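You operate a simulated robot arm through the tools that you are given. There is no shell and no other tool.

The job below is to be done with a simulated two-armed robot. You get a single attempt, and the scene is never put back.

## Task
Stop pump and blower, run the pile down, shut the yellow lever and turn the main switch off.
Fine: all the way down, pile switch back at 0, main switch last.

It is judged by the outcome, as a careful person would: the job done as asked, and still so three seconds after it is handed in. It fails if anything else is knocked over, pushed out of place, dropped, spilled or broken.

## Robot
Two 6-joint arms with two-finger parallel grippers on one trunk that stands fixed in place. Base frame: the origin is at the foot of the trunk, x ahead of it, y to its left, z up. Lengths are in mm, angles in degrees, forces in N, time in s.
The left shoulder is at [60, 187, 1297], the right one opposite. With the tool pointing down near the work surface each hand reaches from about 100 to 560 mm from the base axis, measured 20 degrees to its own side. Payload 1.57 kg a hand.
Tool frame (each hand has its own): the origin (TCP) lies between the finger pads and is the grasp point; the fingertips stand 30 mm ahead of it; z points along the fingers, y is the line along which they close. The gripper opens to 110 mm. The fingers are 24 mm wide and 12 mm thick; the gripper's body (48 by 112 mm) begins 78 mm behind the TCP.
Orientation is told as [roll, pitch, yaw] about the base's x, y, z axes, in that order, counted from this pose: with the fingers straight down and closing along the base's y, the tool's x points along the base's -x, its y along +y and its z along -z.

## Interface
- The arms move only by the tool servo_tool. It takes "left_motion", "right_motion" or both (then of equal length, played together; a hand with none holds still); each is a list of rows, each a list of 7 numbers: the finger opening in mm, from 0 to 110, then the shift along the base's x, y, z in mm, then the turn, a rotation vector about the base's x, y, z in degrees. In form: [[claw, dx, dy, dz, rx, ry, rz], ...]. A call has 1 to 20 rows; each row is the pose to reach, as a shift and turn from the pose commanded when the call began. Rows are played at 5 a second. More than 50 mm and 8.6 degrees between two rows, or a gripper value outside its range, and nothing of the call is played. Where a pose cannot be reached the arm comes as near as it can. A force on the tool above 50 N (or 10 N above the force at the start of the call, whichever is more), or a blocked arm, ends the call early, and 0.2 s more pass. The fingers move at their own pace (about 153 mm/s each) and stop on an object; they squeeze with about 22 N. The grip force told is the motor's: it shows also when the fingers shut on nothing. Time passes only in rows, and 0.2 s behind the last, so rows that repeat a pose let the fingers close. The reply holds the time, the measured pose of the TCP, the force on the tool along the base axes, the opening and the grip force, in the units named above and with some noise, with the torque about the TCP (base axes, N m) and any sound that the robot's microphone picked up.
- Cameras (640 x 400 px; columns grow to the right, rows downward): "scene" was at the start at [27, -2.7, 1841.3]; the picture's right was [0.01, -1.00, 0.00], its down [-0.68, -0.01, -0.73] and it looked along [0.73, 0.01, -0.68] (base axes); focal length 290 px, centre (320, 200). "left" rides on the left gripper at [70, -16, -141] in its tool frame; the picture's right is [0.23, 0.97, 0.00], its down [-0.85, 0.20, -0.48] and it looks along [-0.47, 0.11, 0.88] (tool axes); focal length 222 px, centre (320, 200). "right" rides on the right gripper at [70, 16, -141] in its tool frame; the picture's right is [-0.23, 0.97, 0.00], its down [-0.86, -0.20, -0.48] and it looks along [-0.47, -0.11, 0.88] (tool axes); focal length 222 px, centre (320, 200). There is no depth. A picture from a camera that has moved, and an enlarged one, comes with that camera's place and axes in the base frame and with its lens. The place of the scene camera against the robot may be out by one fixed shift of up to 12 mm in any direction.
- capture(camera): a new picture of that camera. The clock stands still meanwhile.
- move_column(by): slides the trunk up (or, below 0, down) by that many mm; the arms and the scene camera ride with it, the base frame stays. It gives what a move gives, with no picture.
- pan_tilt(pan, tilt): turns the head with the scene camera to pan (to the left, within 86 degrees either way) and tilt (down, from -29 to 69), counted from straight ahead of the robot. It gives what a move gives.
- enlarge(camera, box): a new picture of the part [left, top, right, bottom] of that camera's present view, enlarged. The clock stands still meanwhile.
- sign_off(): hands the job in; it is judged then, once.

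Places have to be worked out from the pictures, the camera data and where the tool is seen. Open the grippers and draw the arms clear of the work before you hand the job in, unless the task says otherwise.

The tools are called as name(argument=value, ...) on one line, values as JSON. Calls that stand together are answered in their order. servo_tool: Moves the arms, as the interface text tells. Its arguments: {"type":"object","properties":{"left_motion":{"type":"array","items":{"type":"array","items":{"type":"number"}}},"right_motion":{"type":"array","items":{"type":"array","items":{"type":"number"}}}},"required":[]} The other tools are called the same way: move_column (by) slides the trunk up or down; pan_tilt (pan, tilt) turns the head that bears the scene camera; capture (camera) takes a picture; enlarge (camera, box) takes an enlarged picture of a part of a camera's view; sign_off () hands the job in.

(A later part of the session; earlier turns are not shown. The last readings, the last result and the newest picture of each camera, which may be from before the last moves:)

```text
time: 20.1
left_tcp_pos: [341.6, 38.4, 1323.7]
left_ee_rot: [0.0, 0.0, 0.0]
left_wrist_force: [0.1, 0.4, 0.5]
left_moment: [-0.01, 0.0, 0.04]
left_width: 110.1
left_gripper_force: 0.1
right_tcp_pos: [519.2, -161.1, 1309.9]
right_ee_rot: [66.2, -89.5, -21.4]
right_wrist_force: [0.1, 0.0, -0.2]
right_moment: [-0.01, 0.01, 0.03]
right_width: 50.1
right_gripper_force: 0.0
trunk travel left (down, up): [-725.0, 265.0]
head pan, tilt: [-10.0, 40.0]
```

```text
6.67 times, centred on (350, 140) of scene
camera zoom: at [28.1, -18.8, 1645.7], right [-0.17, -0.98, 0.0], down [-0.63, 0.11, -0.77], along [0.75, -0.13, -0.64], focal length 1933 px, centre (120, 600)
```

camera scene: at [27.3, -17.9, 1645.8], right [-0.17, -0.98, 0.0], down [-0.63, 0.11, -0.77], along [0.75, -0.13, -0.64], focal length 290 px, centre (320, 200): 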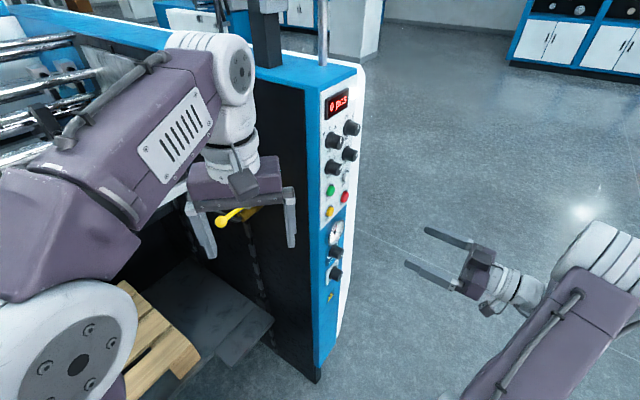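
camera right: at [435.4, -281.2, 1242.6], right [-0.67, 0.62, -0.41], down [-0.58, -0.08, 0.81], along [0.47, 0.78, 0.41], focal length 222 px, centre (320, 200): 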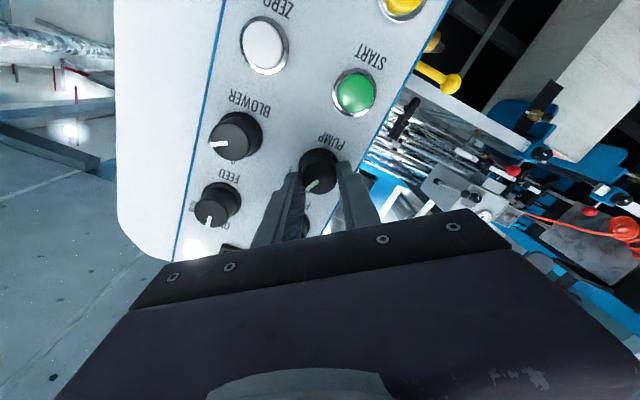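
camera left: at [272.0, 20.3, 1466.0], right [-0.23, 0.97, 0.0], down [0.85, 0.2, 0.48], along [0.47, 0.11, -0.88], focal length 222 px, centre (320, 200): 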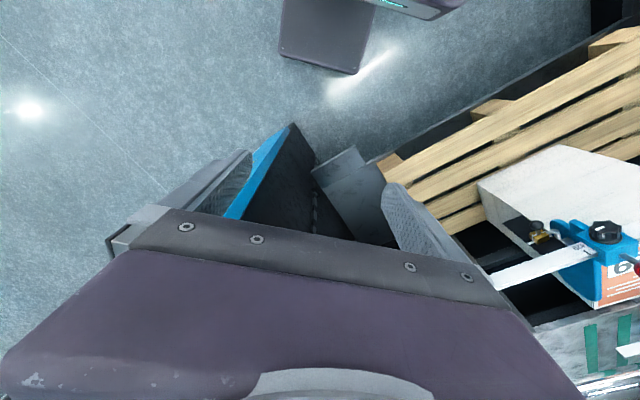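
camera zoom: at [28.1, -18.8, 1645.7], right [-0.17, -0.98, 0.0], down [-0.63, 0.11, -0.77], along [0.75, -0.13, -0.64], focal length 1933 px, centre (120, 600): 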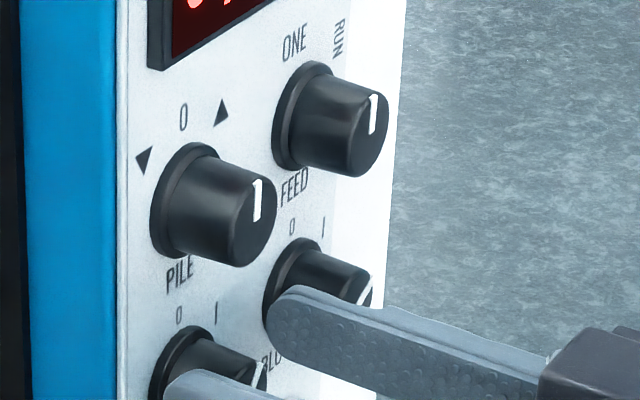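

PUMP is about 23° short of 0 and stays where it's left. I'll recentre the hand, pre-roll it +30° in the direction that has room, and re-check before gripping.

servo_tool(right_motion=[[50, -3.5, 3.5, -4.5, 0, 0, 0], [50, -3.5, 3.5, -9, 0, 0, 0], [50, -3.5, 3.5, -9, 5.3, 5.3, 0], [50, -3.5, 3.5, -9, 10.6, 10.6, 0], [50, -3.5, 3.5, -9, 15.9, 15.9, 0], [50, -3.5, 3.5, -9, 21.2, 21.2, 0], [50, -3.5, 3.5, -9, 21.2, 21.2, 0]])

capture(camera="right")

enlarge(camera="right", box=[240, 140, 400, 240])

```text
time: 21.7
left_tcp_pos: [341.8, 37.7, 1324.6]
left_ee_rot: [0.0, 0.0, 0.0]
left_wrist_force: [0.2, 0.3, 0.3]
left_moment: [-0.01, -0.01, 0.0]
left_width: 110.1
left_gripper_force: 0.2
right_tcp_pos: [515.4, -156.4, 1301.7]
right_ee_rot: [89.5, -59.7, -44.7]
right_wrist_force: [0.0, -0.1, 0.2]
right_moment: [0.0, 0.0, -0.01]
right_width: 50.3
right_gripper_force: 0.0
trunk travel left (down, up): [-725.0, 265.0]
head pan, tilt: [-10.0, 40.0]
```

```text
taken
camera right: at [380.0, -222.9, 1250.6], right [-0.51, 0.52, 0.69], down [0.09, -0.76, 0.64], along [0.86, 0.39, 0.34], focal length 222 px, centre (320, 200)
```

right: 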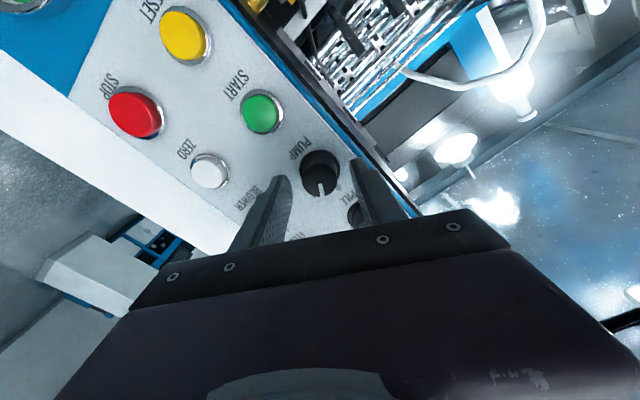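

```text
4.00 times, centred on (320, 190) of right
camera zoom: at [380.0, -222.9, 1250.6], right [-0.51, 0.52, 0.69], down [0.09, -0.76, 0.64], along [0.86, 0.39, 0.34], focal length 888 px, centre (320, 240)
```

zoom: 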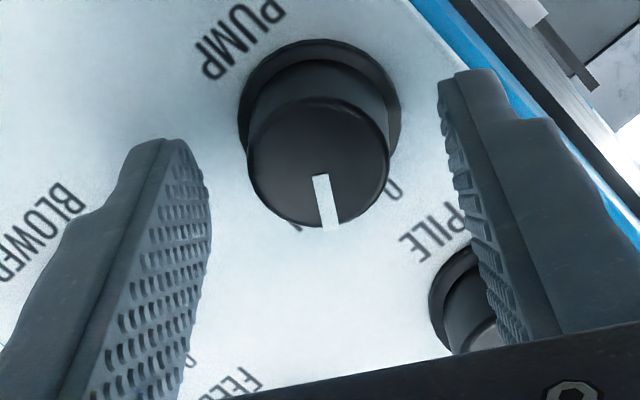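

At +30° roll the hand is centred and free of contact, and the marker measures about 31–33° clockwise of 0. I'll grip and turn −33°.

servo_tool(right_motion=[[35, 0, 0, 0, 0, 0, 0], [15, 0, 0, 0, 0, 0, 0], [15, 0, 0, 0, 0, 0, 0], [15, 0, 0, 0, -4.7, -4.7, 0], [15, 0, 0, 0, -9.4, -9.4, 0], [15, 0, 0, 0, -14.1, -14.1, 0], [15, 0, 0, 0, -18.8, -18.8, 0], [15, 0, 0, 0, -23.3, -23.3, 0], [15, 0, 0, 0, -23.3, -23.3, 0]])

enlarge(camera="right", box=[240, 140, 400, 240])

enlarge(camera="scene", box=[320, 110, 380, 170])

```text
time: 23.7
left_tcp_pos: [340.9, 38.8, 1324.1]
left_ee_rot: [0.0, 0.1, 0.1]
left_wrist_force: [0.4, -0.4, 0.2]
left_moment: [0.01, 0.03, 0.05]
left_width: 110.1
left_gripper_force: 0.1
right_tcp_pos: [514.4, -156.0, 1299.7]
right_ee_rot: [-85.2, -87.2, 130.1]
right_wrist_force: [-7.4, 5.1, -10.2]
right_moment: [0.17, 0.07, 0.39]
right_width: 28.4
right_gripper_force: 38.4
trunk travel left (down, up): [-725.0, 265.0]
head pan, tilt: [-10.0, 40.0]
```

```text
4.00 times, centred on (320, 190) of right
camera zoom: at [405.1, -248.1, 1232.4], right [-0.69, 0.7, 0.18], down [-0.23, -0.45, 0.87], along [0.68, 0.56, 0.47], focal length 888 px, centre (320, 240)
```

zoom: 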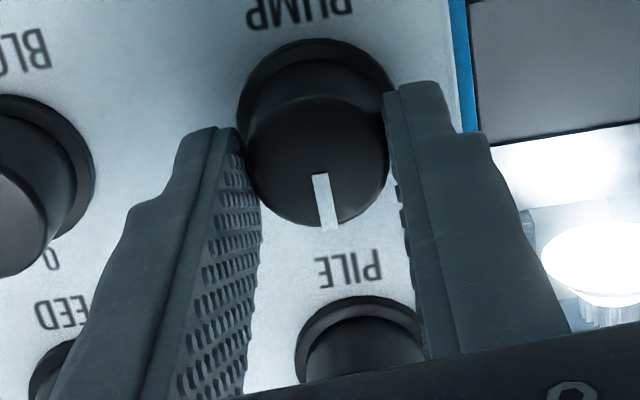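

```text
6.67 times, centred on (350, 140) of scene
camera zoom: at [26.8, -17.4, 1645.7], right [-0.17, -0.98, 0.0], down [-0.63, 0.11, -0.77], along [0.75, -0.13, -0.64], focal length 1933 px, centre (120, 600)
```

zoom: 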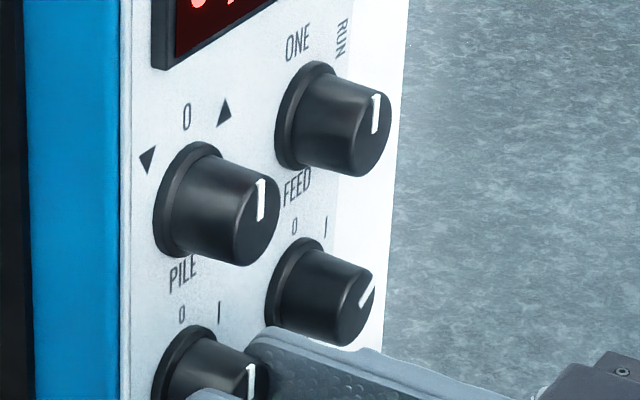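

PUMP's marker now stands upright, parallel to PILE's zero marker. I'll open, back off about 55 mm and check that it stays.

servo_tool(right_motion=[[40, 0, 0, 0, 0, 0, 0], [50, 0, 0, 0, 0, 0, 0], [50, 0, 0, 0, 0, 0, 0], [50, -14, -14, 0, 0, 0, 0], [50, -28, -28, 0, 0, 0, 0], [50, -39, -39, 0, 0, 0, 0], [50, -39, -39, 0, 0, 0, 0]])

capture(camera="right")

enlarge(camera="right", box=[220, 130, 380, 230])

enlarge(camera="scene", box=[320, 120, 380, 180])

```text
time: 25.3
left_tcp_pos: [342.9, 38.7, 1323.6]
left_ee_rot: [0.1, 0.0, 0.1]
left_wrist_force: [0.3, -0.5, -0.1]
left_moment: [0.01, -0.01, -0.05]
left_width: 110.2
left_gripper_force: 0.2
right_tcp_pos: [476.7, -196.9, 1303.7]
right_ee_rot: [-87.2, -87.3, 132.0]
right_wrist_force: [0.1, -0.4, -0.3]
right_moment: [-0.01, 0.0, -0.01]
right_width: 50.4
right_gripper_force: 0.1
trunk travel left (down, up): [-725.0, 265.0]
head pan, tilt: [-10.0, 40.0]
```

```text
taken
camera right: at [367.8, -288.0, 1233.7], right [-0.69, 0.7, 0.18], down [-0.23, -0.45, 0.86], along [0.69, 0.56, 0.47], focal length 222 px, centre (320, 200)
```

right: 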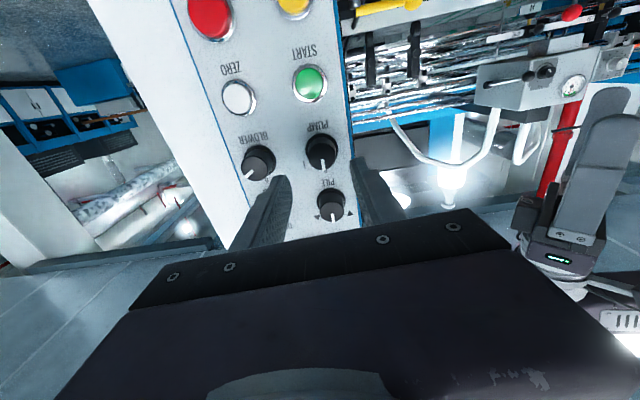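

```text
4.00 times, centred on (300, 180) of right
camera zoom: at [367.8, -288.0, 1233.7], right [-0.69, 0.7, 0.18], down [-0.23, -0.45, 0.86], along [0.69, 0.56, 0.47], focal length 888 px, centre (400, 280)
```

zoom: 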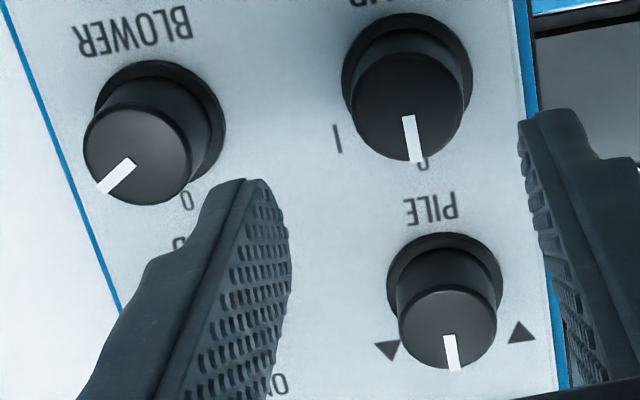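

```text
6.67 times, centred on (350, 150) of scene
camera zoom: at [28.1, -18.6, 1645.7], right [-0.17, -0.98, 0.0], down [-0.63, 0.11, -0.77], along [0.75, -0.13, -0.64], focal length 1933 px, centre (120, 533)
```

zoom: 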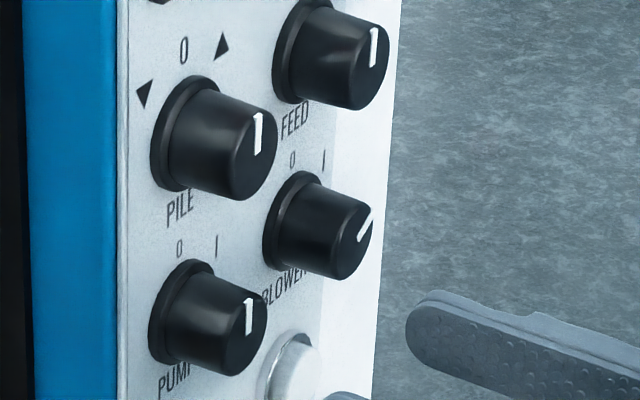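

PUMP is at 0 and its marker matches PILE's zero. Now I'll move to BLOWER, staying 45 mm in front of it, with a +45° pre-roll so the whole 60° turn stays inside the wrist's range.

servo_tool(right_motion=[[50, 16, -16, -1, 0, 0, 0], [50, 33, -33, -2, 0, 0, 0], [50, 49.6, -49.6, -3, 5.6, 5.6, 0], [50, 49.6, -49.6, -3, 11.2, 11.2, 0], [50, 49.6, -49.6, -3, 16.8, 16.8, 0], [50, 49.6, -49.6, -3, 22.4, 22.4, 0], [50, 49.6, -49.6, -3, 28.0, 28.0, 0], [50, 49.6, -49.6, -3, 33.7, 33.7, 0], [50, 49.6, -49.6, -3, 33.7, 33.7, 0]])

capture(camera="right")

enlarge(camera="right", box=[240, 140, 400, 240])

```text
time: 27.3
left_tcp_pos: [341.1, 38.6, 1324.0]
left_ee_rot: [0.0, 0.0, 0.0]
left_wrist_force: [-0.4, -0.4, 0.5]
left_moment: [0.04, 0.0, -0.02]
left_width: 109.9
left_gripper_force: 0.1
right_tcp_pos: [526.4, -245.5, 1298.1]
right_ee_rot: [89.6, -45.0, -44.8]
right_wrist_force: [-0.4, 0.0, -0.1]
right_moment: [-0.01, 0.0, 0.02]
right_width: 50.2
right_gripper_force: 0.0
trunk travel left (down, up): [-725.0, 265.0]
head pan, tilt: [-10.0, 40.0]
```

```text
taken
camera right: at [383.8, -303.9, 1262.0], right [-0.37, 0.38, 0.85], down [0.19, -0.86, 0.47], along [0.91, 0.33, 0.25], focal length 222 px, centre (320, 200)
```

right: 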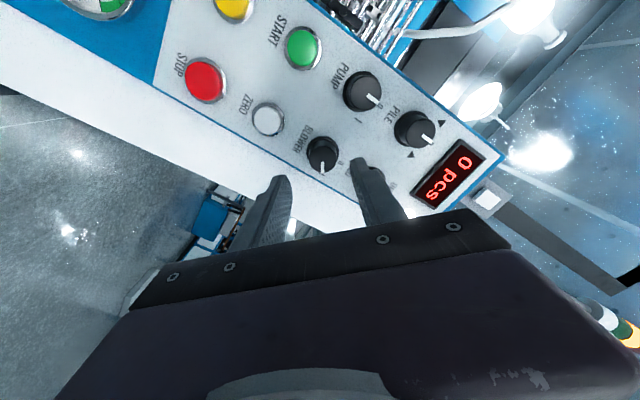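

```text
4.00 times, centred on (320, 190) of right
camera zoom: at [383.8, -303.9, 1262.0], right [-0.37, 0.38, 0.85], down [0.19, -0.86, 0.47], along [0.91, 0.33, 0.25], focal length 888 px, centre (320, 240)
```

zoom: 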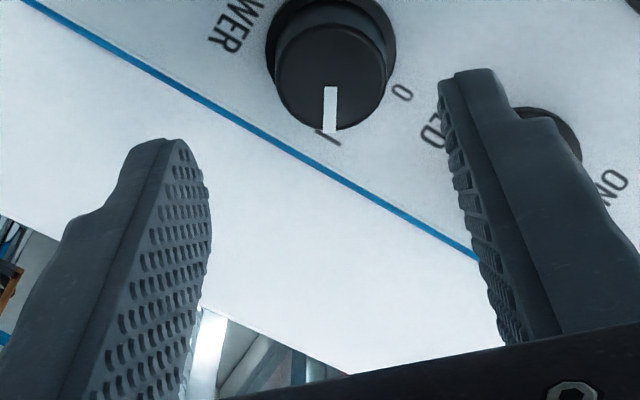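

BLOWER is centred to within about 2 mm at +45° roll. I'll advance 54 mm with that small correction and check centring before gripping.

servo_tool(right_motion=[[50, 9, 10, 1, 0, 0, 0], [50, 18, 19, 2, 0, 0, 0], [50, 27, 28, 2, 0, 0, 0], [50, 33, 34, 2, 0, 0, 0], [50, 38, 39, 2, 0, 0, 0], [50, 38, 39, 2, 0, 0, 0]])

enlarge(camera="right", box=[240, 140, 400, 240])

```text
time: 28.7
left_tcp_pos: [341.7, 37.3, 1323.8]
left_ee_rot: [-0.1, 0.0, 0.0]
left_wrist_force: [0.6, 0.6, -0.9]
left_moment: [0.02, -0.01, 0.02]
left_width: 109.7
left_gripper_force: 0.2
right_tcp_pos: [564.4, -208.3, 1300.6]
right_ee_rot: [89.6, -45.0, -44.9]
right_wrist_force: [-0.3, -0.1, 0.1]
right_moment: [0.02, 0.03, -0.01]
right_width: 50.1
right_gripper_force: 0.0
trunk travel left (down, up): [-725.0, 265.0]
head pan, tilt: [-10.0, 40.0]
```

```text
4.00 times, centred on (320, 190) of right
camera zoom: at [420.9, -264.9, 1264.2], right [-0.37, 0.38, 0.85], down [0.19, -0.86, 0.47], along [0.91, 0.33, 0.25], focal length 888 px, centre (320, 240)
```

zoom: 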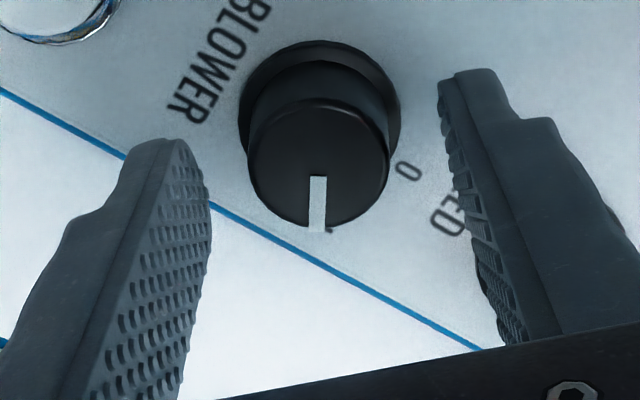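

BLOWER sits centred between the fingers, with its marker measured about 59° clockwise of 0. I'll grip it and turn −59.5°.

servo_tool(right_motion=[[35, 0, 0, 0, 0, 0, 0], [15, 0, 0, 0, 0, 0, 0], [15, 0, 0, 0, 0, 0, 0], [15, 0, 0, 0, -5.26, -5.26, 0], [15, 0, 0, 0, -10.52, -10.52, 0], [15, 0, 0, 0, -15.78, -15.78, 0], [15, 0, 0, 0, -21.04, -21.04, 0], [15, 0, 0, 0, -26.3, -26.3, 0], [15, 0, 0, 0, -31.56, -31.56, 0], [15, 0, 0, 0, -36.82, -36.82, 0], [15, 0, 0, 0, -42.1, -42.1, 0], [15, 0, 0, 0, -42.1, -42.1, 0]])

enlarge(camera="right", box=[240, 140, 400, 240])

enlarge(camera="scene", box=[320, 120, 380, 180])

```text
time: 31.3
left_tcp_pos: [341.6, 37.2, 1323.1]
left_ee_rot: [-0.1, 0.0, 0.0]
left_wrist_force: [0.5, -0.1, -0.5]
left_moment: [0.0, 0.02, -0.01]
left_width: 110.0
left_gripper_force: 0.0
right_tcp_pos: [563.5, -205.9, 1300.0]
right_ee_rot: [-90.0, -75.2, 134.8]
right_wrist_force: [2.8, -0.6, 8.0]
right_moment: [0.18, -0.21, -0.12]
right_width: 28.5
right_gripper_force: 38.1
trunk travel left (down, up): [-725.0, 265.0]
head pan, tilt: [-10.0, 40.0]
```

```text
4.00 times, centred on (320, 190) of right
camera zoom: at [464.3, -308.0, 1229.7], right [-0.7, 0.71, -0.03], down [-0.36, -0.32, 0.88], along [0.61, 0.63, 0.48], focal length 888 px, centre (320, 240)
```

zoom: 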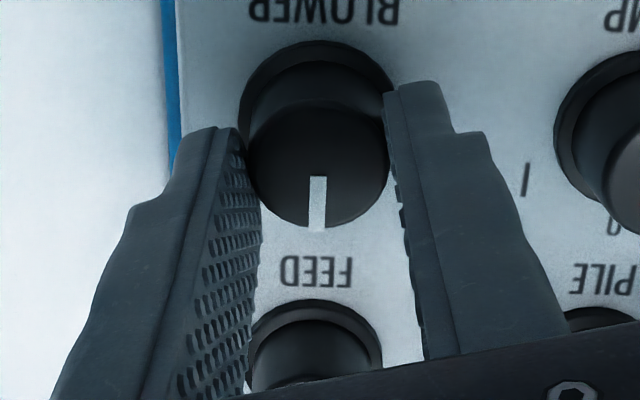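

```text
6.67 times, centred on (350, 150) of scene
camera zoom: at [27.5, -18.7, 1645.8], right [-0.17, -0.98, 0.0], down [-0.63, 0.11, -0.77], along [0.75, -0.13, -0.64], focal length 1933 px, centre (120, 533)
```

zoom: 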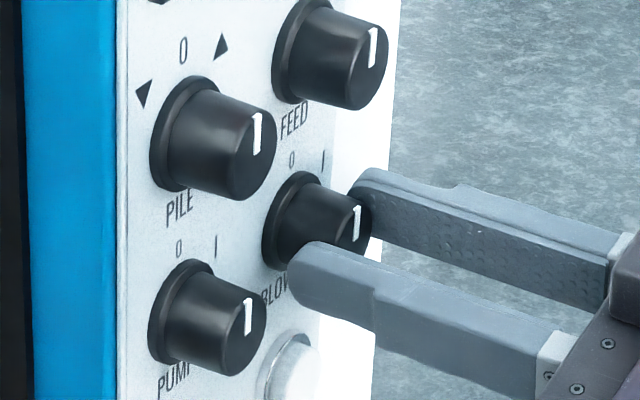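

BLOWER now reads 0. I'll release it and back straight out.

servo_tool(right_motion=[[40, 0, 0, 0, 0, 0, 0], [50, 0, 0, 0, 0, 0, 0], [50, 0, 0, 0, 0, 0, 0], [50, -14, -14, 0, 0, 0, 0], [50, -28, -28, 0, 0, 0, 0], [50, -39, -39, 0, 0, 0, 0], [50, -39, -39, 0, 0, 0, 0]])

capture(camera="right")

enlarge(camera="scene", box=[310, 80, 390, 260])

```text
time: 32.9
left_tcp_pos: [341.4, 38.1, 1323.4]
left_ee_rot: [0.0, 0.0, 0.0]
left_wrist_force: [-0.6, 1.1, 0.0]
left_moment: [0.0, -0.02, -0.01]
left_width: 110.1
left_gripper_force: 0.0
right_tcp_pos: [525.5, -247.6, 1299.5]
right_ee_rot: [-89.6, -75.4, 134.4]
right_wrist_force: [0.2, 0.6, 0.2]
right_moment: [-0.02, 0.0, -0.02]
right_width: 50.4
right_gripper_force: 0.0
trunk travel left (down, up): [-725.0, 265.0]
head pan, tilt: [-10.0, 40.0]
```

```text
taken
camera right: at [425.0, -348.2, 1228.4], right [-0.7, 0.71, -0.03], down [-0.35, -0.32, 0.88], along [0.62, 0.63, 0.48], focal length 222 px, centre (320, 200)
```

right: 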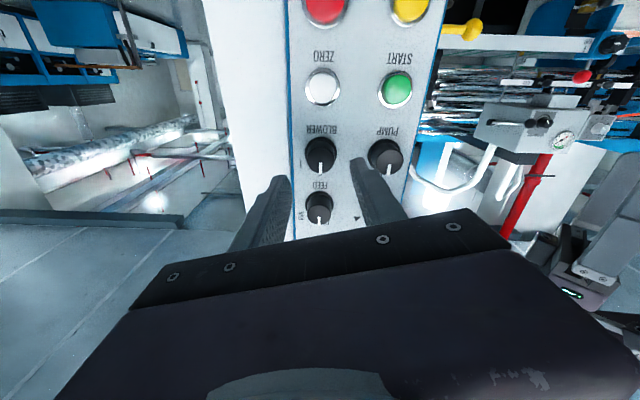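

```text
2.22 times, centred on (350, 170) of scene
camera zoom: at [28.1, -18.6, 1645.7], right [-0.17, -0.98, 0.0], down [-0.63, 0.11, -0.77], along [0.75, -0.13, -0.64], focal length 644 px, centre (253, 267)
```

zoom: 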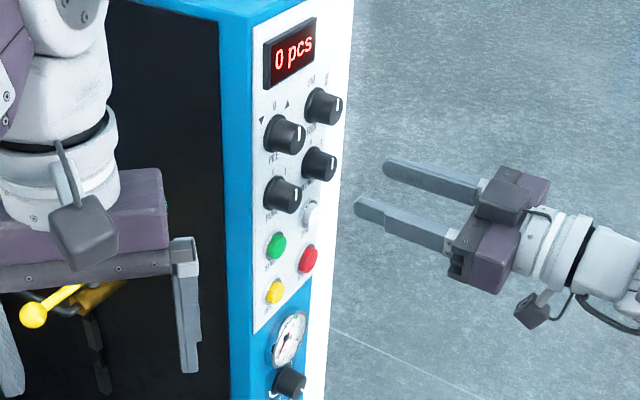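

PUMP and BLOWER both read 0. Next I'll move in front of PILE, staying off the panel, with a +30° pre-roll.

servo_tool(right_motion=[[50, -16, 17, 22, 0, 0, 0], [50, -32, 33, 44, 0, 0, 0], [50, -47.3, 49.7, 65.5, 5.25, 5.25, 0], [50, -47.3, 49.7, 65.5, 10.5, 10.5, 0], [50, -47.3, 49.7, 65.5, 15.75, 15.75, 0], [50, -47.3, 49.7, 65.5, 21.0, 21.0, 0], [50, -47.3, 49.7, 65.5, 26.25, 26.25, 0], [50, -47.3, 49.7, 65.5, 31.5, 31.5, 0], [50, -47.3, 49.7, 65.5, 31.5, 31.5, 0]])

enlarge(camera="right", box=[240, 140, 400, 240])

enlarge(camera="scene", box=[310, 200, 370, 260])

```text
time: 34.9
left_tcp_pos: [342.0, 38.5, 1323.9]
left_ee_rot: [0.0, 0.1, 0.0]
left_wrist_force: [-1.1, -0.2, 0.7]
left_moment: [0.03, 0.0, -0.01]
left_width: 109.8
left_gripper_force: 0.1
right_tcp_pos: [478.0, -196.6, 1366.7]
right_ee_rot: [89.4, -60.0, -44.8]
right_wrist_force: [0.7, 0.1, -0.6]
right_moment: [-0.02, 0.02, -0.03]
right_width: 50.0
right_gripper_force: 0.1
trunk travel left (down, up): [-725.0, 265.0]
head pan, tilt: [-10.0, 40.0]
```

```text
4.00 times, centred on (320, 190) of right
camera zoom: at [342.3, -262.6, 1315.4], right [-0.51, 0.52, 0.68], down [0.09, -0.76, 0.64], along [0.85, 0.39, 0.34], focal length 888 px, centre (320, 240)
```

zoom: 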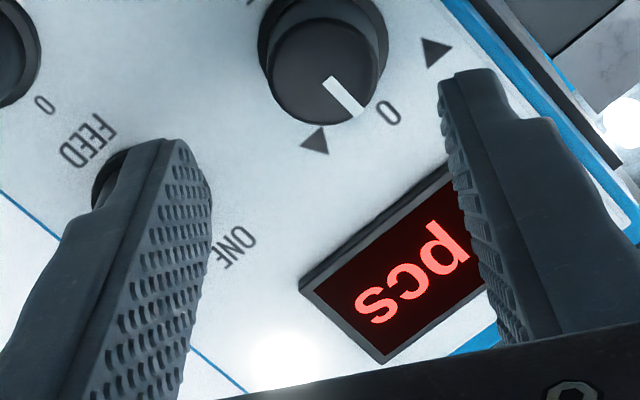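

```text
6.67 times, centred on (340, 230) of scene
camera zoom: at [27.9, -18.6, 1645.7], right [-0.17, -0.98, 0.0], down [-0.63, 0.11, -0.77], along [0.75, -0.13, -0.64], focal length 1933 px, centre (187, 0)
```

zoom: 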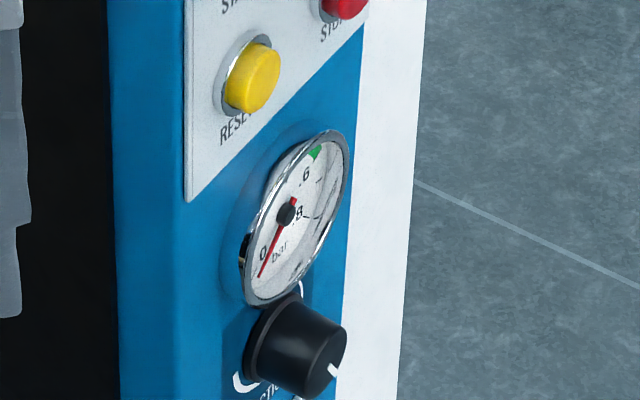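

The vacuum gauge has dropped to 0, so the pump really is off. PILE is centred to within about 1 mm, so I'll advance around it.

servo_tool(right_motion=[[50, 9, 10, 0, 0, 0, 0], [50, 18, 19, 0, 0, 0, 0], [50, 27, 28, 0, 0, 0, 0], [50, 33, 34, 0, 0, 0, 0], [50, 37.9, 39.3, 0, 0, 0, 0], [50, 37.9, 39.3, 0, 0, 0, 0]])

enlarge(camera="right", box=[240, 140, 400, 240])

pan_tilt(pan=35, tilt=50)

capture(camera="scene")

```text
time: 36.3
left_tcp_pos: [341.8, 37.8, 1323.7]
left_ee_rot: [0.0, 0.0, 0.0]
left_wrist_force: [0.1, -0.3, 0.1]
left_moment: [0.01, 0.01, 0.0]
left_width: 110.0
left_gripper_force: 0.1
right_tcp_pos: [516.6, -157.0, 1366.5]
right_ee_rot: [89.5, -60.0, -44.7]
right_wrist_force: [-1.4, -0.7, -0.3]
right_moment: [0.03, -0.01, -0.01]
right_width: 50.0
right_gripper_force: 0.0
trunk travel left (down, up): [-725.0, 265.0]
head pan, tilt: [-10.0, 40.0]
```

```text
4.00 times, centred on (320, 190) of right
camera zoom: at [380.9, -223.2, 1315.3], right [-0.51, 0.52, 0.68], down [0.09, -0.76, 0.64], along [0.85, 0.39, 0.35], focal length 888 px, centre (320, 240)
```

zoom: 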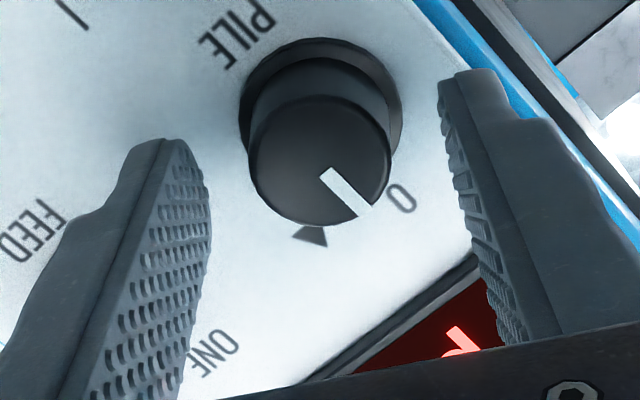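

```text
time: 37.4
left_tcp_pos: [340.4, 38.3, 1324.3]
left_ee_rot: [0.0, 0.0, 0.1]
left_wrist_force: [0.2, 0.1, 1.2]
left_moment: [0.01, 0.0, -0.02]
left_width: 109.9
left_gripper_force: 0.0
right_tcp_pos: [515.3, -157.3, 1365.1]
right_ee_rot: [89.5, -60.0, -44.7]
right_wrist_force: [1.0, -0.2, 0.4]
right_moment: [0.01, -0.01, 0.01]
right_width: 50.1
right_gripper_force: 0.1
trunk travel left (down, up): [-725.0, 265.0]
head pan, tilt: [35.0, 50.0]
```

```text
taken
camera scene: at [7.4, 40.1, 1631.6], right [0.57, -0.82, 0.0], down [-0.63, -0.44, -0.64], along [0.53, 0.37, -0.77], focal length 290 px, centre (320, 200)
```

scene: 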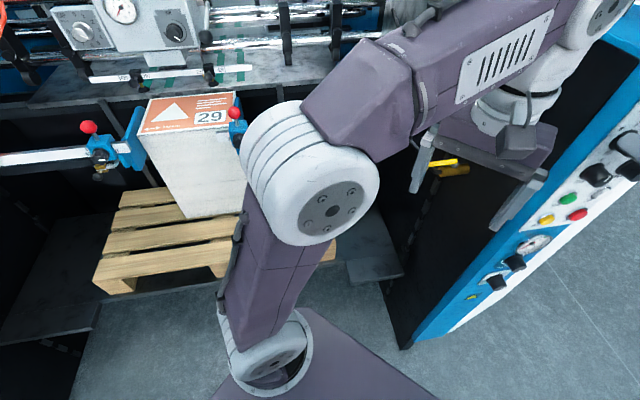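

PILE is centred between the fingers and the head now watches the pallet. I'll grip PILE and turn it 45° counter-clockwise to ▼.

servo_tool(right_motion=[[35, 0, 0, 0, 0, 0, 0], [15, 0, 0, 0, 0, 0, 0], [15, 0, 0, 0, 0, 0, 0], [15, 0, 0, 0, -5.3, -5.3, 0], [15, 0, 0, 0, -10.6, -10.6, 0], [15, 0, 0, 0, -15.9, -15.9, 0], [15, 0, 0, 0, -21.2, -21.2, 0], [15, 0, 0, 0, -26.5, -26.5, 0], [15, 0, 0, 0, -31.8, -31.8, 0], [15, 0, 0, 0, -31.8, -31.8, 0]])

enlarge(camera="right", box=[240, 140, 400, 240])

capture(camera="scene")

```text
time: 39.6
left_tcp_pos: [340.7, 39.2, 1324.6]
left_ee_rot: [0.0, -0.1, 0.1]
left_wrist_force: [-0.5, 0.3, 0.4]
left_moment: [-0.03, 0.02, 0.03]
left_width: 110.2
left_gripper_force: 0.1
right_tcp_pos: [513.4, -156.6, 1366.6]
right_ee_rot: [-89.6, -74.9, 134.5]
right_wrist_force: [-3.6, 3.5, -0.1]
right_moment: [0.64, -0.63, 0.56]
right_width: 28.4
right_gripper_force: 38.4
trunk travel left (down, up): [-725.0, 265.0]
head pan, tilt: [35.0, 50.0]
```

```text
4.00 times, centred on (320, 190) of right
camera zoom: at [416.0, -258.4, 1295.9], right [-0.7, 0.71, -0.04], down [-0.36, -0.31, 0.88], along [0.61, 0.63, 0.48], focal length 888 px, centre (320, 240)
```

zoom: 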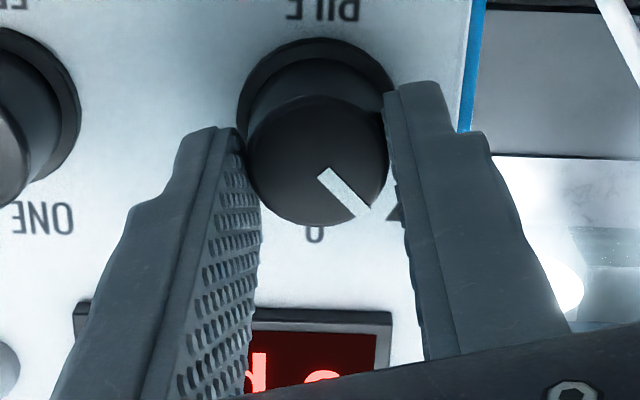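

```text
taken
camera scene: at [6.0, 41.7, 1631.5], right [0.57, -0.82, 0.0], down [-0.63, -0.44, -0.64], along [0.53, 0.37, -0.77], focal length 290 px, centre (320, 200)
```

scene: 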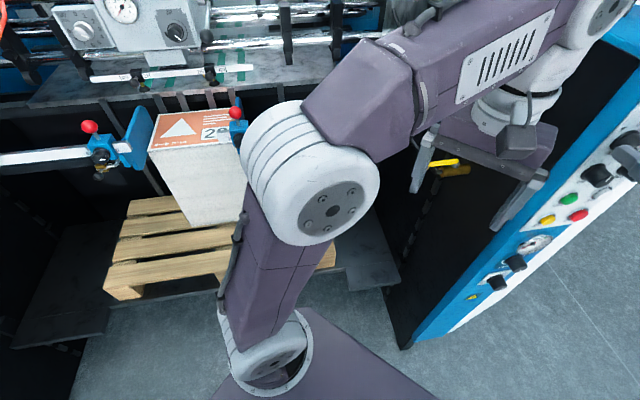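

The pile is going down and the marker points at ▼. I'll hold the switch there and let time pass while watching the pallet.

servo_tool(right_motion=[[15, 0, 0, 0, 0, 0, 0], [15, 0, 0, 0, 0, 0, 0], [15, 0, 0, 0, 0, 0, 0], [15, 0, 0, 0, 0, 0, 0], [15, 0, 0, 0, 0, 0, 0], [15, 0, 0, 0, 0, 0, 0], [15, 0, 0, 0, 0, 0, 0], [15, 0, 0, 0, 0, 0, 0], [15, 0, 0, 0, 0, 0, 0], [15, 0, 0, 0, 0, 0, 0], [15, 0, 0, 0, 0, 0, 0], [15, 0, 0, 0, 0, 0, 0], [15, 0, 0, 0, 0, 0, 0], [15, 0, 0, 0, 0, 0, 0], [15, 0, 0, 0, 0, 0, 0]])

capture(camera="scene")

```text
time: 42.8
left_tcp_pos: [341.1, 39.9, 1324.5]
left_ee_rot: [-0.1, -0.1, 0.1]
left_wrist_force: [0.0, -0.1, -0.7]
left_moment: [-0.03, 0.02, -0.02]
left_width: 110.1
left_gripper_force: 0.1
right_tcp_pos: [513.9, -156.5, 1366.7]
right_ee_rot: [-89.5, -74.9, 134.2]
right_wrist_force: [-7.7, 5.6, -10.5]
right_moment: [-0.43, 0.37, 0.25]
right_width: 28.3
right_gripper_force: 38.5
trunk travel left (down, up): [-725.0, 265.0]
head pan, tilt: [35.0, 50.0]
```

```text
taken
camera scene: at [5.9, 42.1, 1631.5], right [0.57, -0.82, 0.0], down [-0.63, -0.44, -0.64], along [0.53, 0.37, -0.77], focal length 290 px, centre (320, 200)
```

scene: 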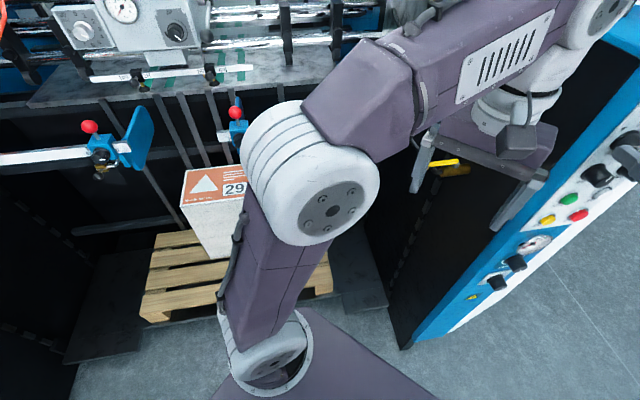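

The pile is still descending steadily. I'll keep waiting with the switch held at ▼.

servo_tool(right_motion=[[15, 0, 0, 0, 0, 0, 0], [15, 0, 0, 0, 0, 0, 0], [15, 0, 0, 0, 0, 0, 0], [15, 0, 0, 0, 0, 0, 0], [15, 0, 0, 0, 0, 0, 0], [15, 0, 0, 0, 0, 0, 0], [15, 0, 0, 0, 0, 0, 0], [15, 0, 0, 0, 0, 0, 0], [15, 0, 0, 0, 0, 0, 0], [15, 0, 0, 0, 0, 0, 0], [15, 0, 0, 0, 0, 0, 0], [15, 0, 0, 0, 0, 0, 0], [15, 0, 0, 0, 0, 0, 0], [15, 0, 0, 0, 0, 0, 0], [15, 0, 0, 0, 0, 0, 0], [15, 0, 0, 0, 0, 0, 0], [15, 0, 0, 0, 0, 0, 0], [15, 0, 0, 0, 0, 0, 0], [15, 0, 0, 0, 0, 0, 0], [15, 0, 0, 0, 0, 0, 0]])

capture(camera="scene")

```text
time: 47.0
left_tcp_pos: [340.0, 39.6, 1323.0]
left_ee_rot: [-0.1, -0.2, 0.0]
left_wrist_force: [0.0, -1.0, -0.4]
left_moment: [0.06, 0.02, -0.01]
left_width: 110.0
left_gripper_force: 0.0
right_tcp_pos: [514.1, -155.0, 1367.1]
right_ee_rot: [-89.5, -74.9, 134.3]
right_wrist_force: [-8.4, 5.4, -12.4]
right_moment: [-0.31, 0.36, 0.33]
right_width: 28.5
right_gripper_force: 39.0
trunk travel left (down, up): [-725.0, 265.0]
head pan, tilt: [35.0, 50.0]
```

```text
taken
camera scene: at [5.9, 42.1, 1631.5], right [0.57, -0.82, 0.0], down [-0.63, -0.44, -0.64], along [0.53, 0.37, -0.77], focal length 290 px, centre (320, 200)
```

scene: 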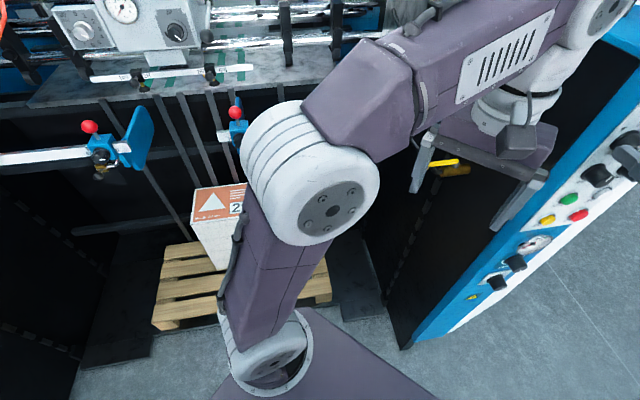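

The pallet moved less in this interval, so it may already be near the bottom. I'll wait more and compare.

servo_tool(right_motion=[[15, 0, 0, 0, 0, 0, 0], [15, 0, 0, 0, 0, 0, 0], [15, 0, 0, 0, 0, 0, 0], [15, 0, 0, 0, 0, 0, 0], [15, 0, 0, 0, 0, 0, 0], [15, 0, 0, 0, 0, 0, 0], [15, 0, 0, 0, 0, 0, 0], [15, 0, 0, 0, 0, 0, 0], [15, 0, 0, 0, 0, 0, 0], [15, 0, 0, 0, 0, 0, 0], [15, 0, 0, 0, 0, 0, 0], [15, 0, 0, 0, 0, 0, 0], [15, 0, 0, 0, 0, 0, 0], [15, 0, 0, 0, 0, 0, 0], [15, 0, 0, 0, 0, 0, 0], [15, 0, 0, 0, 0, 0, 0], [15, 0, 0, 0, 0, 0, 0], [15, 0, 0, 0, 0, 0, 0], [15, 0, 0, 0, 0, 0, 0], [15, 0, 0, 0, 0, 0, 0]])

capture(camera="scene")

enlarge(camera="scene", box=[60, 180, 260, 380])

```text
time: 51.2
left_tcp_pos: [340.9, 39.5, 1323.5]
left_ee_rot: [-0.1, -0.1, 0.0]
left_wrist_force: [-0.4, 0.0, 0.1]
left_moment: [-0.03, 0.02, -0.01]
left_width: 110.1
left_gripper_force: 0.0
right_tcp_pos: [515.2, -156.6, 1366.7]
right_ee_rot: [-89.5, -74.9, 134.4]
right_wrist_force: [-9.2, 6.4, -12.3]
right_moment: [-0.26, 0.31, 0.34]
right_width: 28.6
right_gripper_force: 38.7
trunk travel left (down, up): [-725.0, 265.0]
head pan, tilt: [35.0, 50.0]
```

```text
taken
camera scene: at [5.8, 42.1, 1631.5], right [0.57, -0.82, 0.0], down [-0.63, -0.44, -0.64], along [0.53, 0.37, -0.77], focal length 290 px, centre (320, 200)
```

scene: 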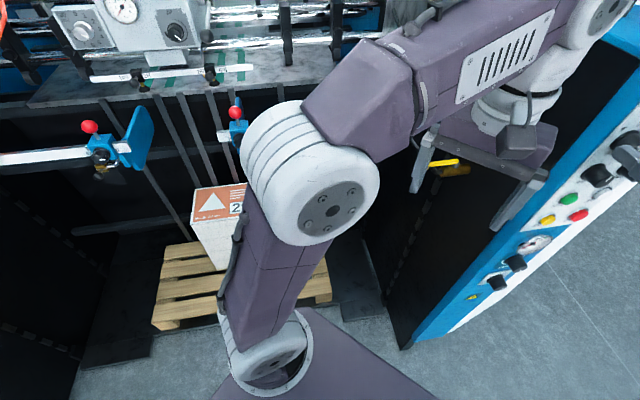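

```text
2.00 times, centred on (160, 280) of scene
camera zoom: at [5.8, 42.1, 1631.5], right [0.57, -0.82, 0.0], down [-0.63, -0.44, -0.64], along [0.53, 0.37, -0.77], focal length 580 px, centre (640, 40)
```

zoom: 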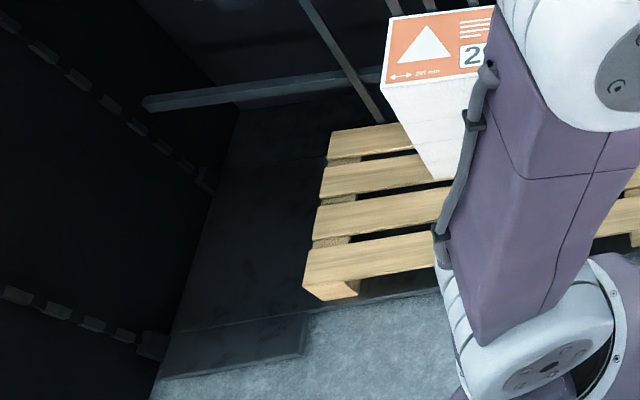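

The pallet has not moved between 47 s and 51 s, so it is all the way down. I'll check the switch angle once more, then turn PILE back +45° to 0.

enlarge(camera="right", box=[240, 140, 400, 240])

servo_tool(right_motion=[[15, 0, 0, 0, 5.3, 5.3, 0], [15, 0, 0, 0, 10.6, 10.6, 0], [15, 0, 0, 0, 15.9, 15.9, 0], [15, 0, 0, 0, 21.2, 21.2, 0], [15, 0, 0, 0, 26.5, 26.5, 0], [15, 0, 0, 0, 31.8, 31.8, 0], [15, 0, 0, 0, 31.8, 31.8, 0]])

enlarge(camera="right", box=[240, 140, 400, 240])

capture(camera="scene")

```text
4.00 times, centred on (320, 190) of right
camera zoom: at [415.7, -258.2, 1296.2], right [-0.7, 0.71, -0.03], down [-0.36, -0.31, 0.88], along [0.61, 0.63, 0.48], focal length 888 px, centre (320, 240)
```

zoom: 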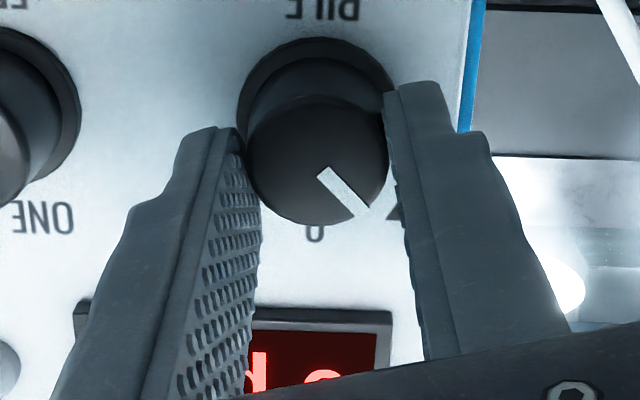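

```text
time: 52.8
left_tcp_pos: [342.2, 39.5, 1323.9]
left_ee_rot: [0.0, 0.1, 0.0]
left_wrist_force: [-0.3, 0.1, -0.3]
left_moment: [-0.01, 0.0, -0.01]
left_width: 110.2
left_gripper_force: 0.1
right_tcp_pos: [516.8, -156.9, 1366.5]
right_ee_rot: [89.6, -60.0, -45.0]
right_wrist_force: [1.0, 1.7, 0.6]
right_moment: [-0.44, 0.48, 0.25]
right_width: 28.5
right_gripper_force: 38.2
trunk travel left (down, up): [-725.0, 265.0]
head pan, tilt: [35.0, 50.0]
```

```text
4.00 times, centred on (320, 190) of right
camera zoom: at [380.5, -222.8, 1315.6], right [-0.51, 0.52, 0.68], down [0.08, -0.76, 0.64], along [0.85, 0.39, 0.35], focal length 888 px, centre (320, 240)
```

zoom: 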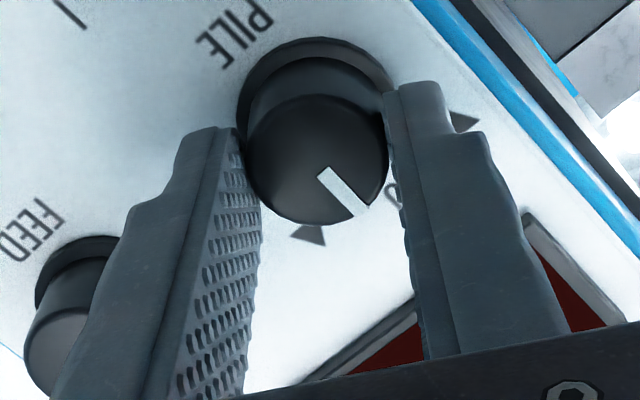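

```text
taken
camera scene: at [7.8, 40.9, 1631.6], right [0.57, -0.82, 0.0], down [-0.63, -0.44, -0.64], along [0.53, 0.37, -0.77], focal length 290 px, centre (320, 200)
```

scene: 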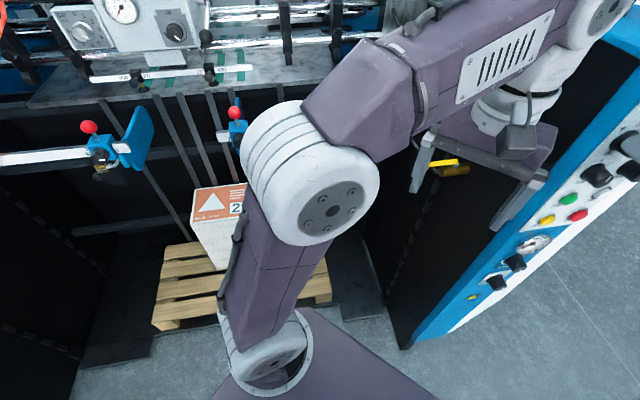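

PILE is back at the same marker angle as before. I'll release, back straight out, and look at the upper knobs from the scene camera.

servo_tool(right_motion=[[40, 0, 0, 0, 0, 0, 0], [50, 0, 0, 0, 0, 0, 0], [50, 0, 0, 0, 0, 0, 0], [50, -14, -14, 0, 0, 0, 0], [50, -28, -28, 0, 0, 0, 0], [50, -42, -42, 0, 0, 0, 0], [50, -60, -60, 0, 0, 0, 0], [50, -60, -60, 0, 0, 0, 0]])

pan_tilt(pan=-10, tilt=40)

enlarge(camera="scene", box=[320, 100, 380, 160])

enlarge(camera="right", box=[240, 60, 420, 230])

capture(camera="scene")

```text
time: 54.6
left_tcp_pos: [341.7, 38.6, 1323.7]
left_ee_rot: [0.0, 0.1, 0.1]
left_wrist_force: [-0.1, 0.4, -0.1]
left_moment: [-0.02, 0.04, 0.01]
left_width: 110.1
left_gripper_force: 0.1
right_tcp_pos: [455.7, -218.2, 1365.1]
right_ee_rot: [89.3, -60.2, -44.6]
right_wrist_force: [0.7, 0.9, 0.7]
right_moment: [0.03, 0.04, 0.03]
right_width: 50.0
right_gripper_force: 0.1
trunk travel left (down, up): [-725.0, 265.0]
head pan, tilt: [35.0, 50.0]
```

```text
time: 55.7
left_tcp_pos: [342.5, 37.3, 1323.9]
left_ee_rot: [0.0, 0.0, 0.0]
left_wrist_force: [0.0, 0.7, -0.1]
left_moment: [-0.02, 0.0, -0.01]
left_width: 110.1
left_gripper_force: 0.0
right_tcp_pos: [455.3, -217.5, 1365.5]
right_ee_rot: [89.4, -60.1, -44.7]
right_wrist_force: [-0.4, 0.7, 0.4]
right_moment: [-0.02, -0.01, 0.0]
right_width: 50.0
right_gripper_force: 0.0
trunk travel left (down, up): [-725.0, 265.0]
head pan, tilt: [-10.0, 40.0]
```

```text
6.67 times, centred on (350, 130) of scene
camera zoom: at [28.0, -18.6, 1645.7], right [-0.17, -0.98, 0.0], down [-0.63, 0.11, -0.77], along [0.75, -0.13, -0.64], focal length 1933 px, centre (120, 667)
```

zoom: 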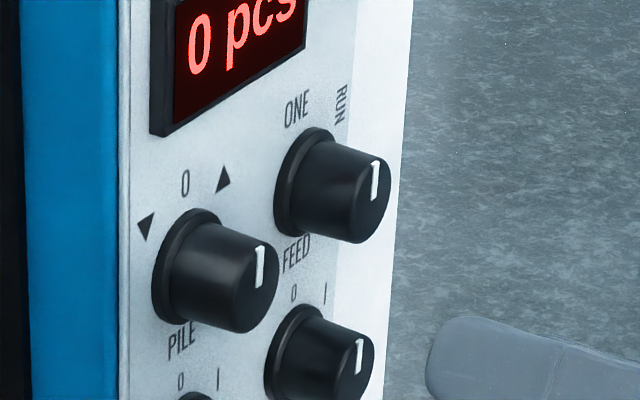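

```text
2.35 times, centred on (330, 145) of right
camera zoom: at [320.1, -283.1, 1314.7], right [-0.51, 0.52, 0.68], down [0.09, -0.76, 0.64], along [0.85, 0.39, 0.35], focal length 523 px, centre (296, 329)
```

zoom: 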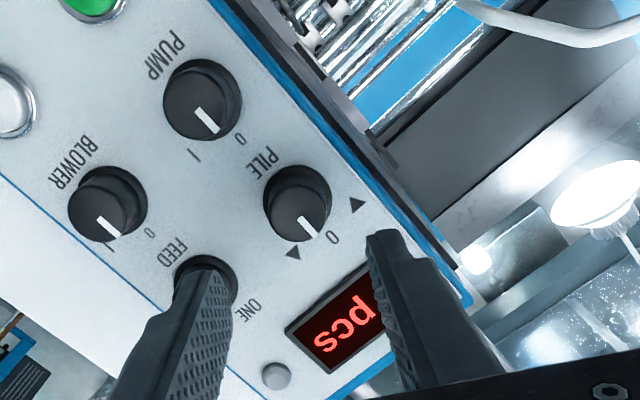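

```text
taken
camera scene: at [28.0, -18.6, 1645.7], right [-0.17, -0.98, 0.0], down [-0.63, 0.11, -0.77], along [0.75, -0.13, -0.64], focal length 290 px, centre (320, 200)
```

scene: 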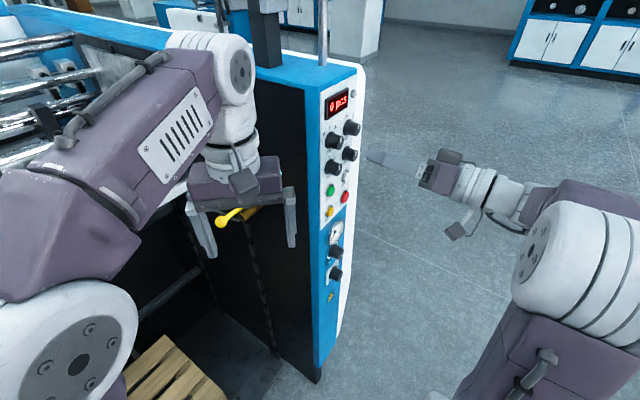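

All three switches read 0 and the pallet is down. Next is the yellow lever: ball at about [556, 105, 1149], pivot about 84 mm toward the wall, handle lying over the brass body. I'll swing the left hand to point forward (+x), in free space inside the opening, so its camera can inspect the valve.

servo_tool(left_motion=[[90, 7, 2, -8, 0, -8.2, 0], [80, 14, 4, -17, 0, -16.4, 0], [70, 21, 6, -25, 0, -24.6, 0], [70, 29, 8, -34, 0, -32.8, 0], [70, 36, 10, -42, 0, -41, 0], [70, 43, 12, -51, 0, -49.2, 0], [70, 50, 14, -59, 0, -57.4, 0], [70, 57, 16, -68, 0, -65.6, 0], [70, 65, 18, -76, 0, -73.8, 0], [70, 72, 20, -85, 0, -82, 0], [70, 79, 22, -93, 0, -90, 0], [70, 79, 22, -93, 0, -90, 0]])

capture(camera="left")

capture(camera="scene")

```text
time: 58.3
left_tcp_pos: [445.2, 26.5, 1242.7]
left_ee_rot: [-139.8, -89.9, 139.8]
left_wrist_force: [-0.6, 1.2, 0.3]
left_moment: [0.02, 0.02, 0.02]
left_width: 70.1
left_gripper_force: 0.2
left hand out of reach, approached as far as the arm can: row 9, 10, 11, 12
right_tcp_pos: [454.0, -216.3, 1366.8]
right_ee_rot: [89.5, -60.1, -44.8]
right_wrist_force: [-0.1, 0.3, -0.4]
right_moment: [-0.02, 0.0, 0.01]
right_width: 50.0
right_gripper_force: 0.0
trunk travel left (down, up): [-725.0, 265.0]
head pan, tilt: [-10.0, 40.0]
```

```text
taken
camera left: at [303.9, 8.9, 1173.5], right [0.0, 0.97, -0.23], down [-0.48, 0.2, 0.85], along [0.88, 0.11, 0.47], focal length 222 px, centre (320, 200)
```

left: 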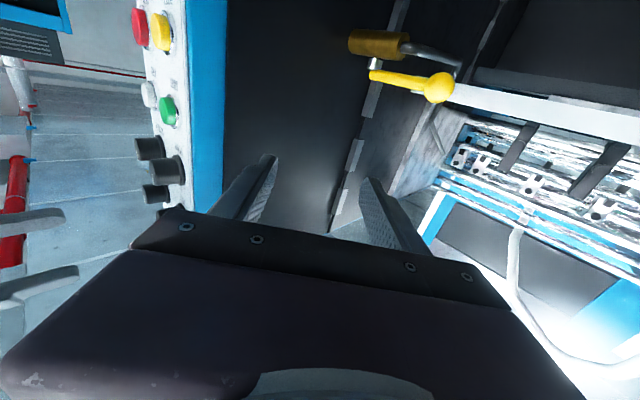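

```text
taken
camera scene: at [27.0, -17.5, 1645.8], right [-0.17, -0.98, 0.0], down [-0.63, 0.11, -0.77], along [0.75, -0.13, -0.64], focal length 290 px, centre (320, 200)
```

scene: 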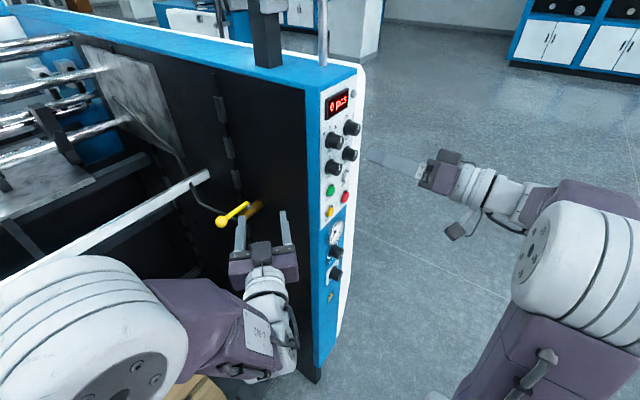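

The left hand now points forward near [445, 26, 1243], and its camera sees the valve from below and in front. I'll zoom in on the valve from both cameras to see its stop and the hose.

enlarge(camera="left", box=[330, 10, 490, 120])

enlarge(camera="scene", box=[185, 165, 285, 235])

```text
3.64 times, centred on (410, 65) of left
camera zoom: at [303.9, 8.9, 1173.5], right [0.0, 0.97, -0.23], down [-0.48, 0.2, 0.85], along [0.88, 0.11, 0.47], focal length 808 px, centre (-7, 691)
```

zoom: 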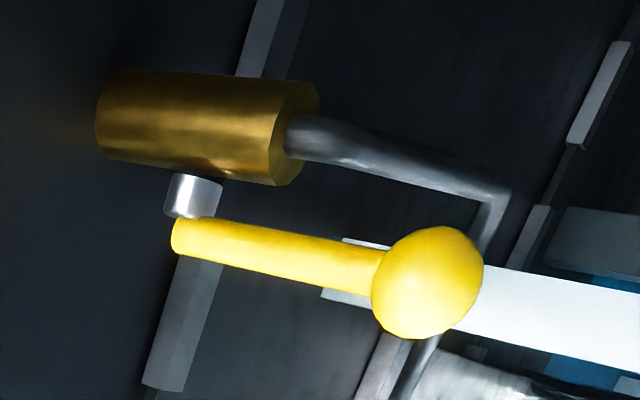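

```text
5.71 times, centred on (235, 200) of scene
camera zoom: at [27.0, -17.5, 1645.8], right [-0.17, -0.98, 0.0], down [-0.63, 0.11, -0.77], along [0.75, -0.13, -0.64], focal length 1657 px, centre (806, 200)
```

zoom: 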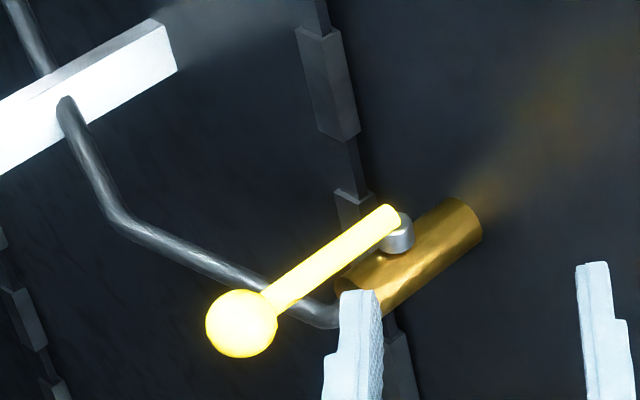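

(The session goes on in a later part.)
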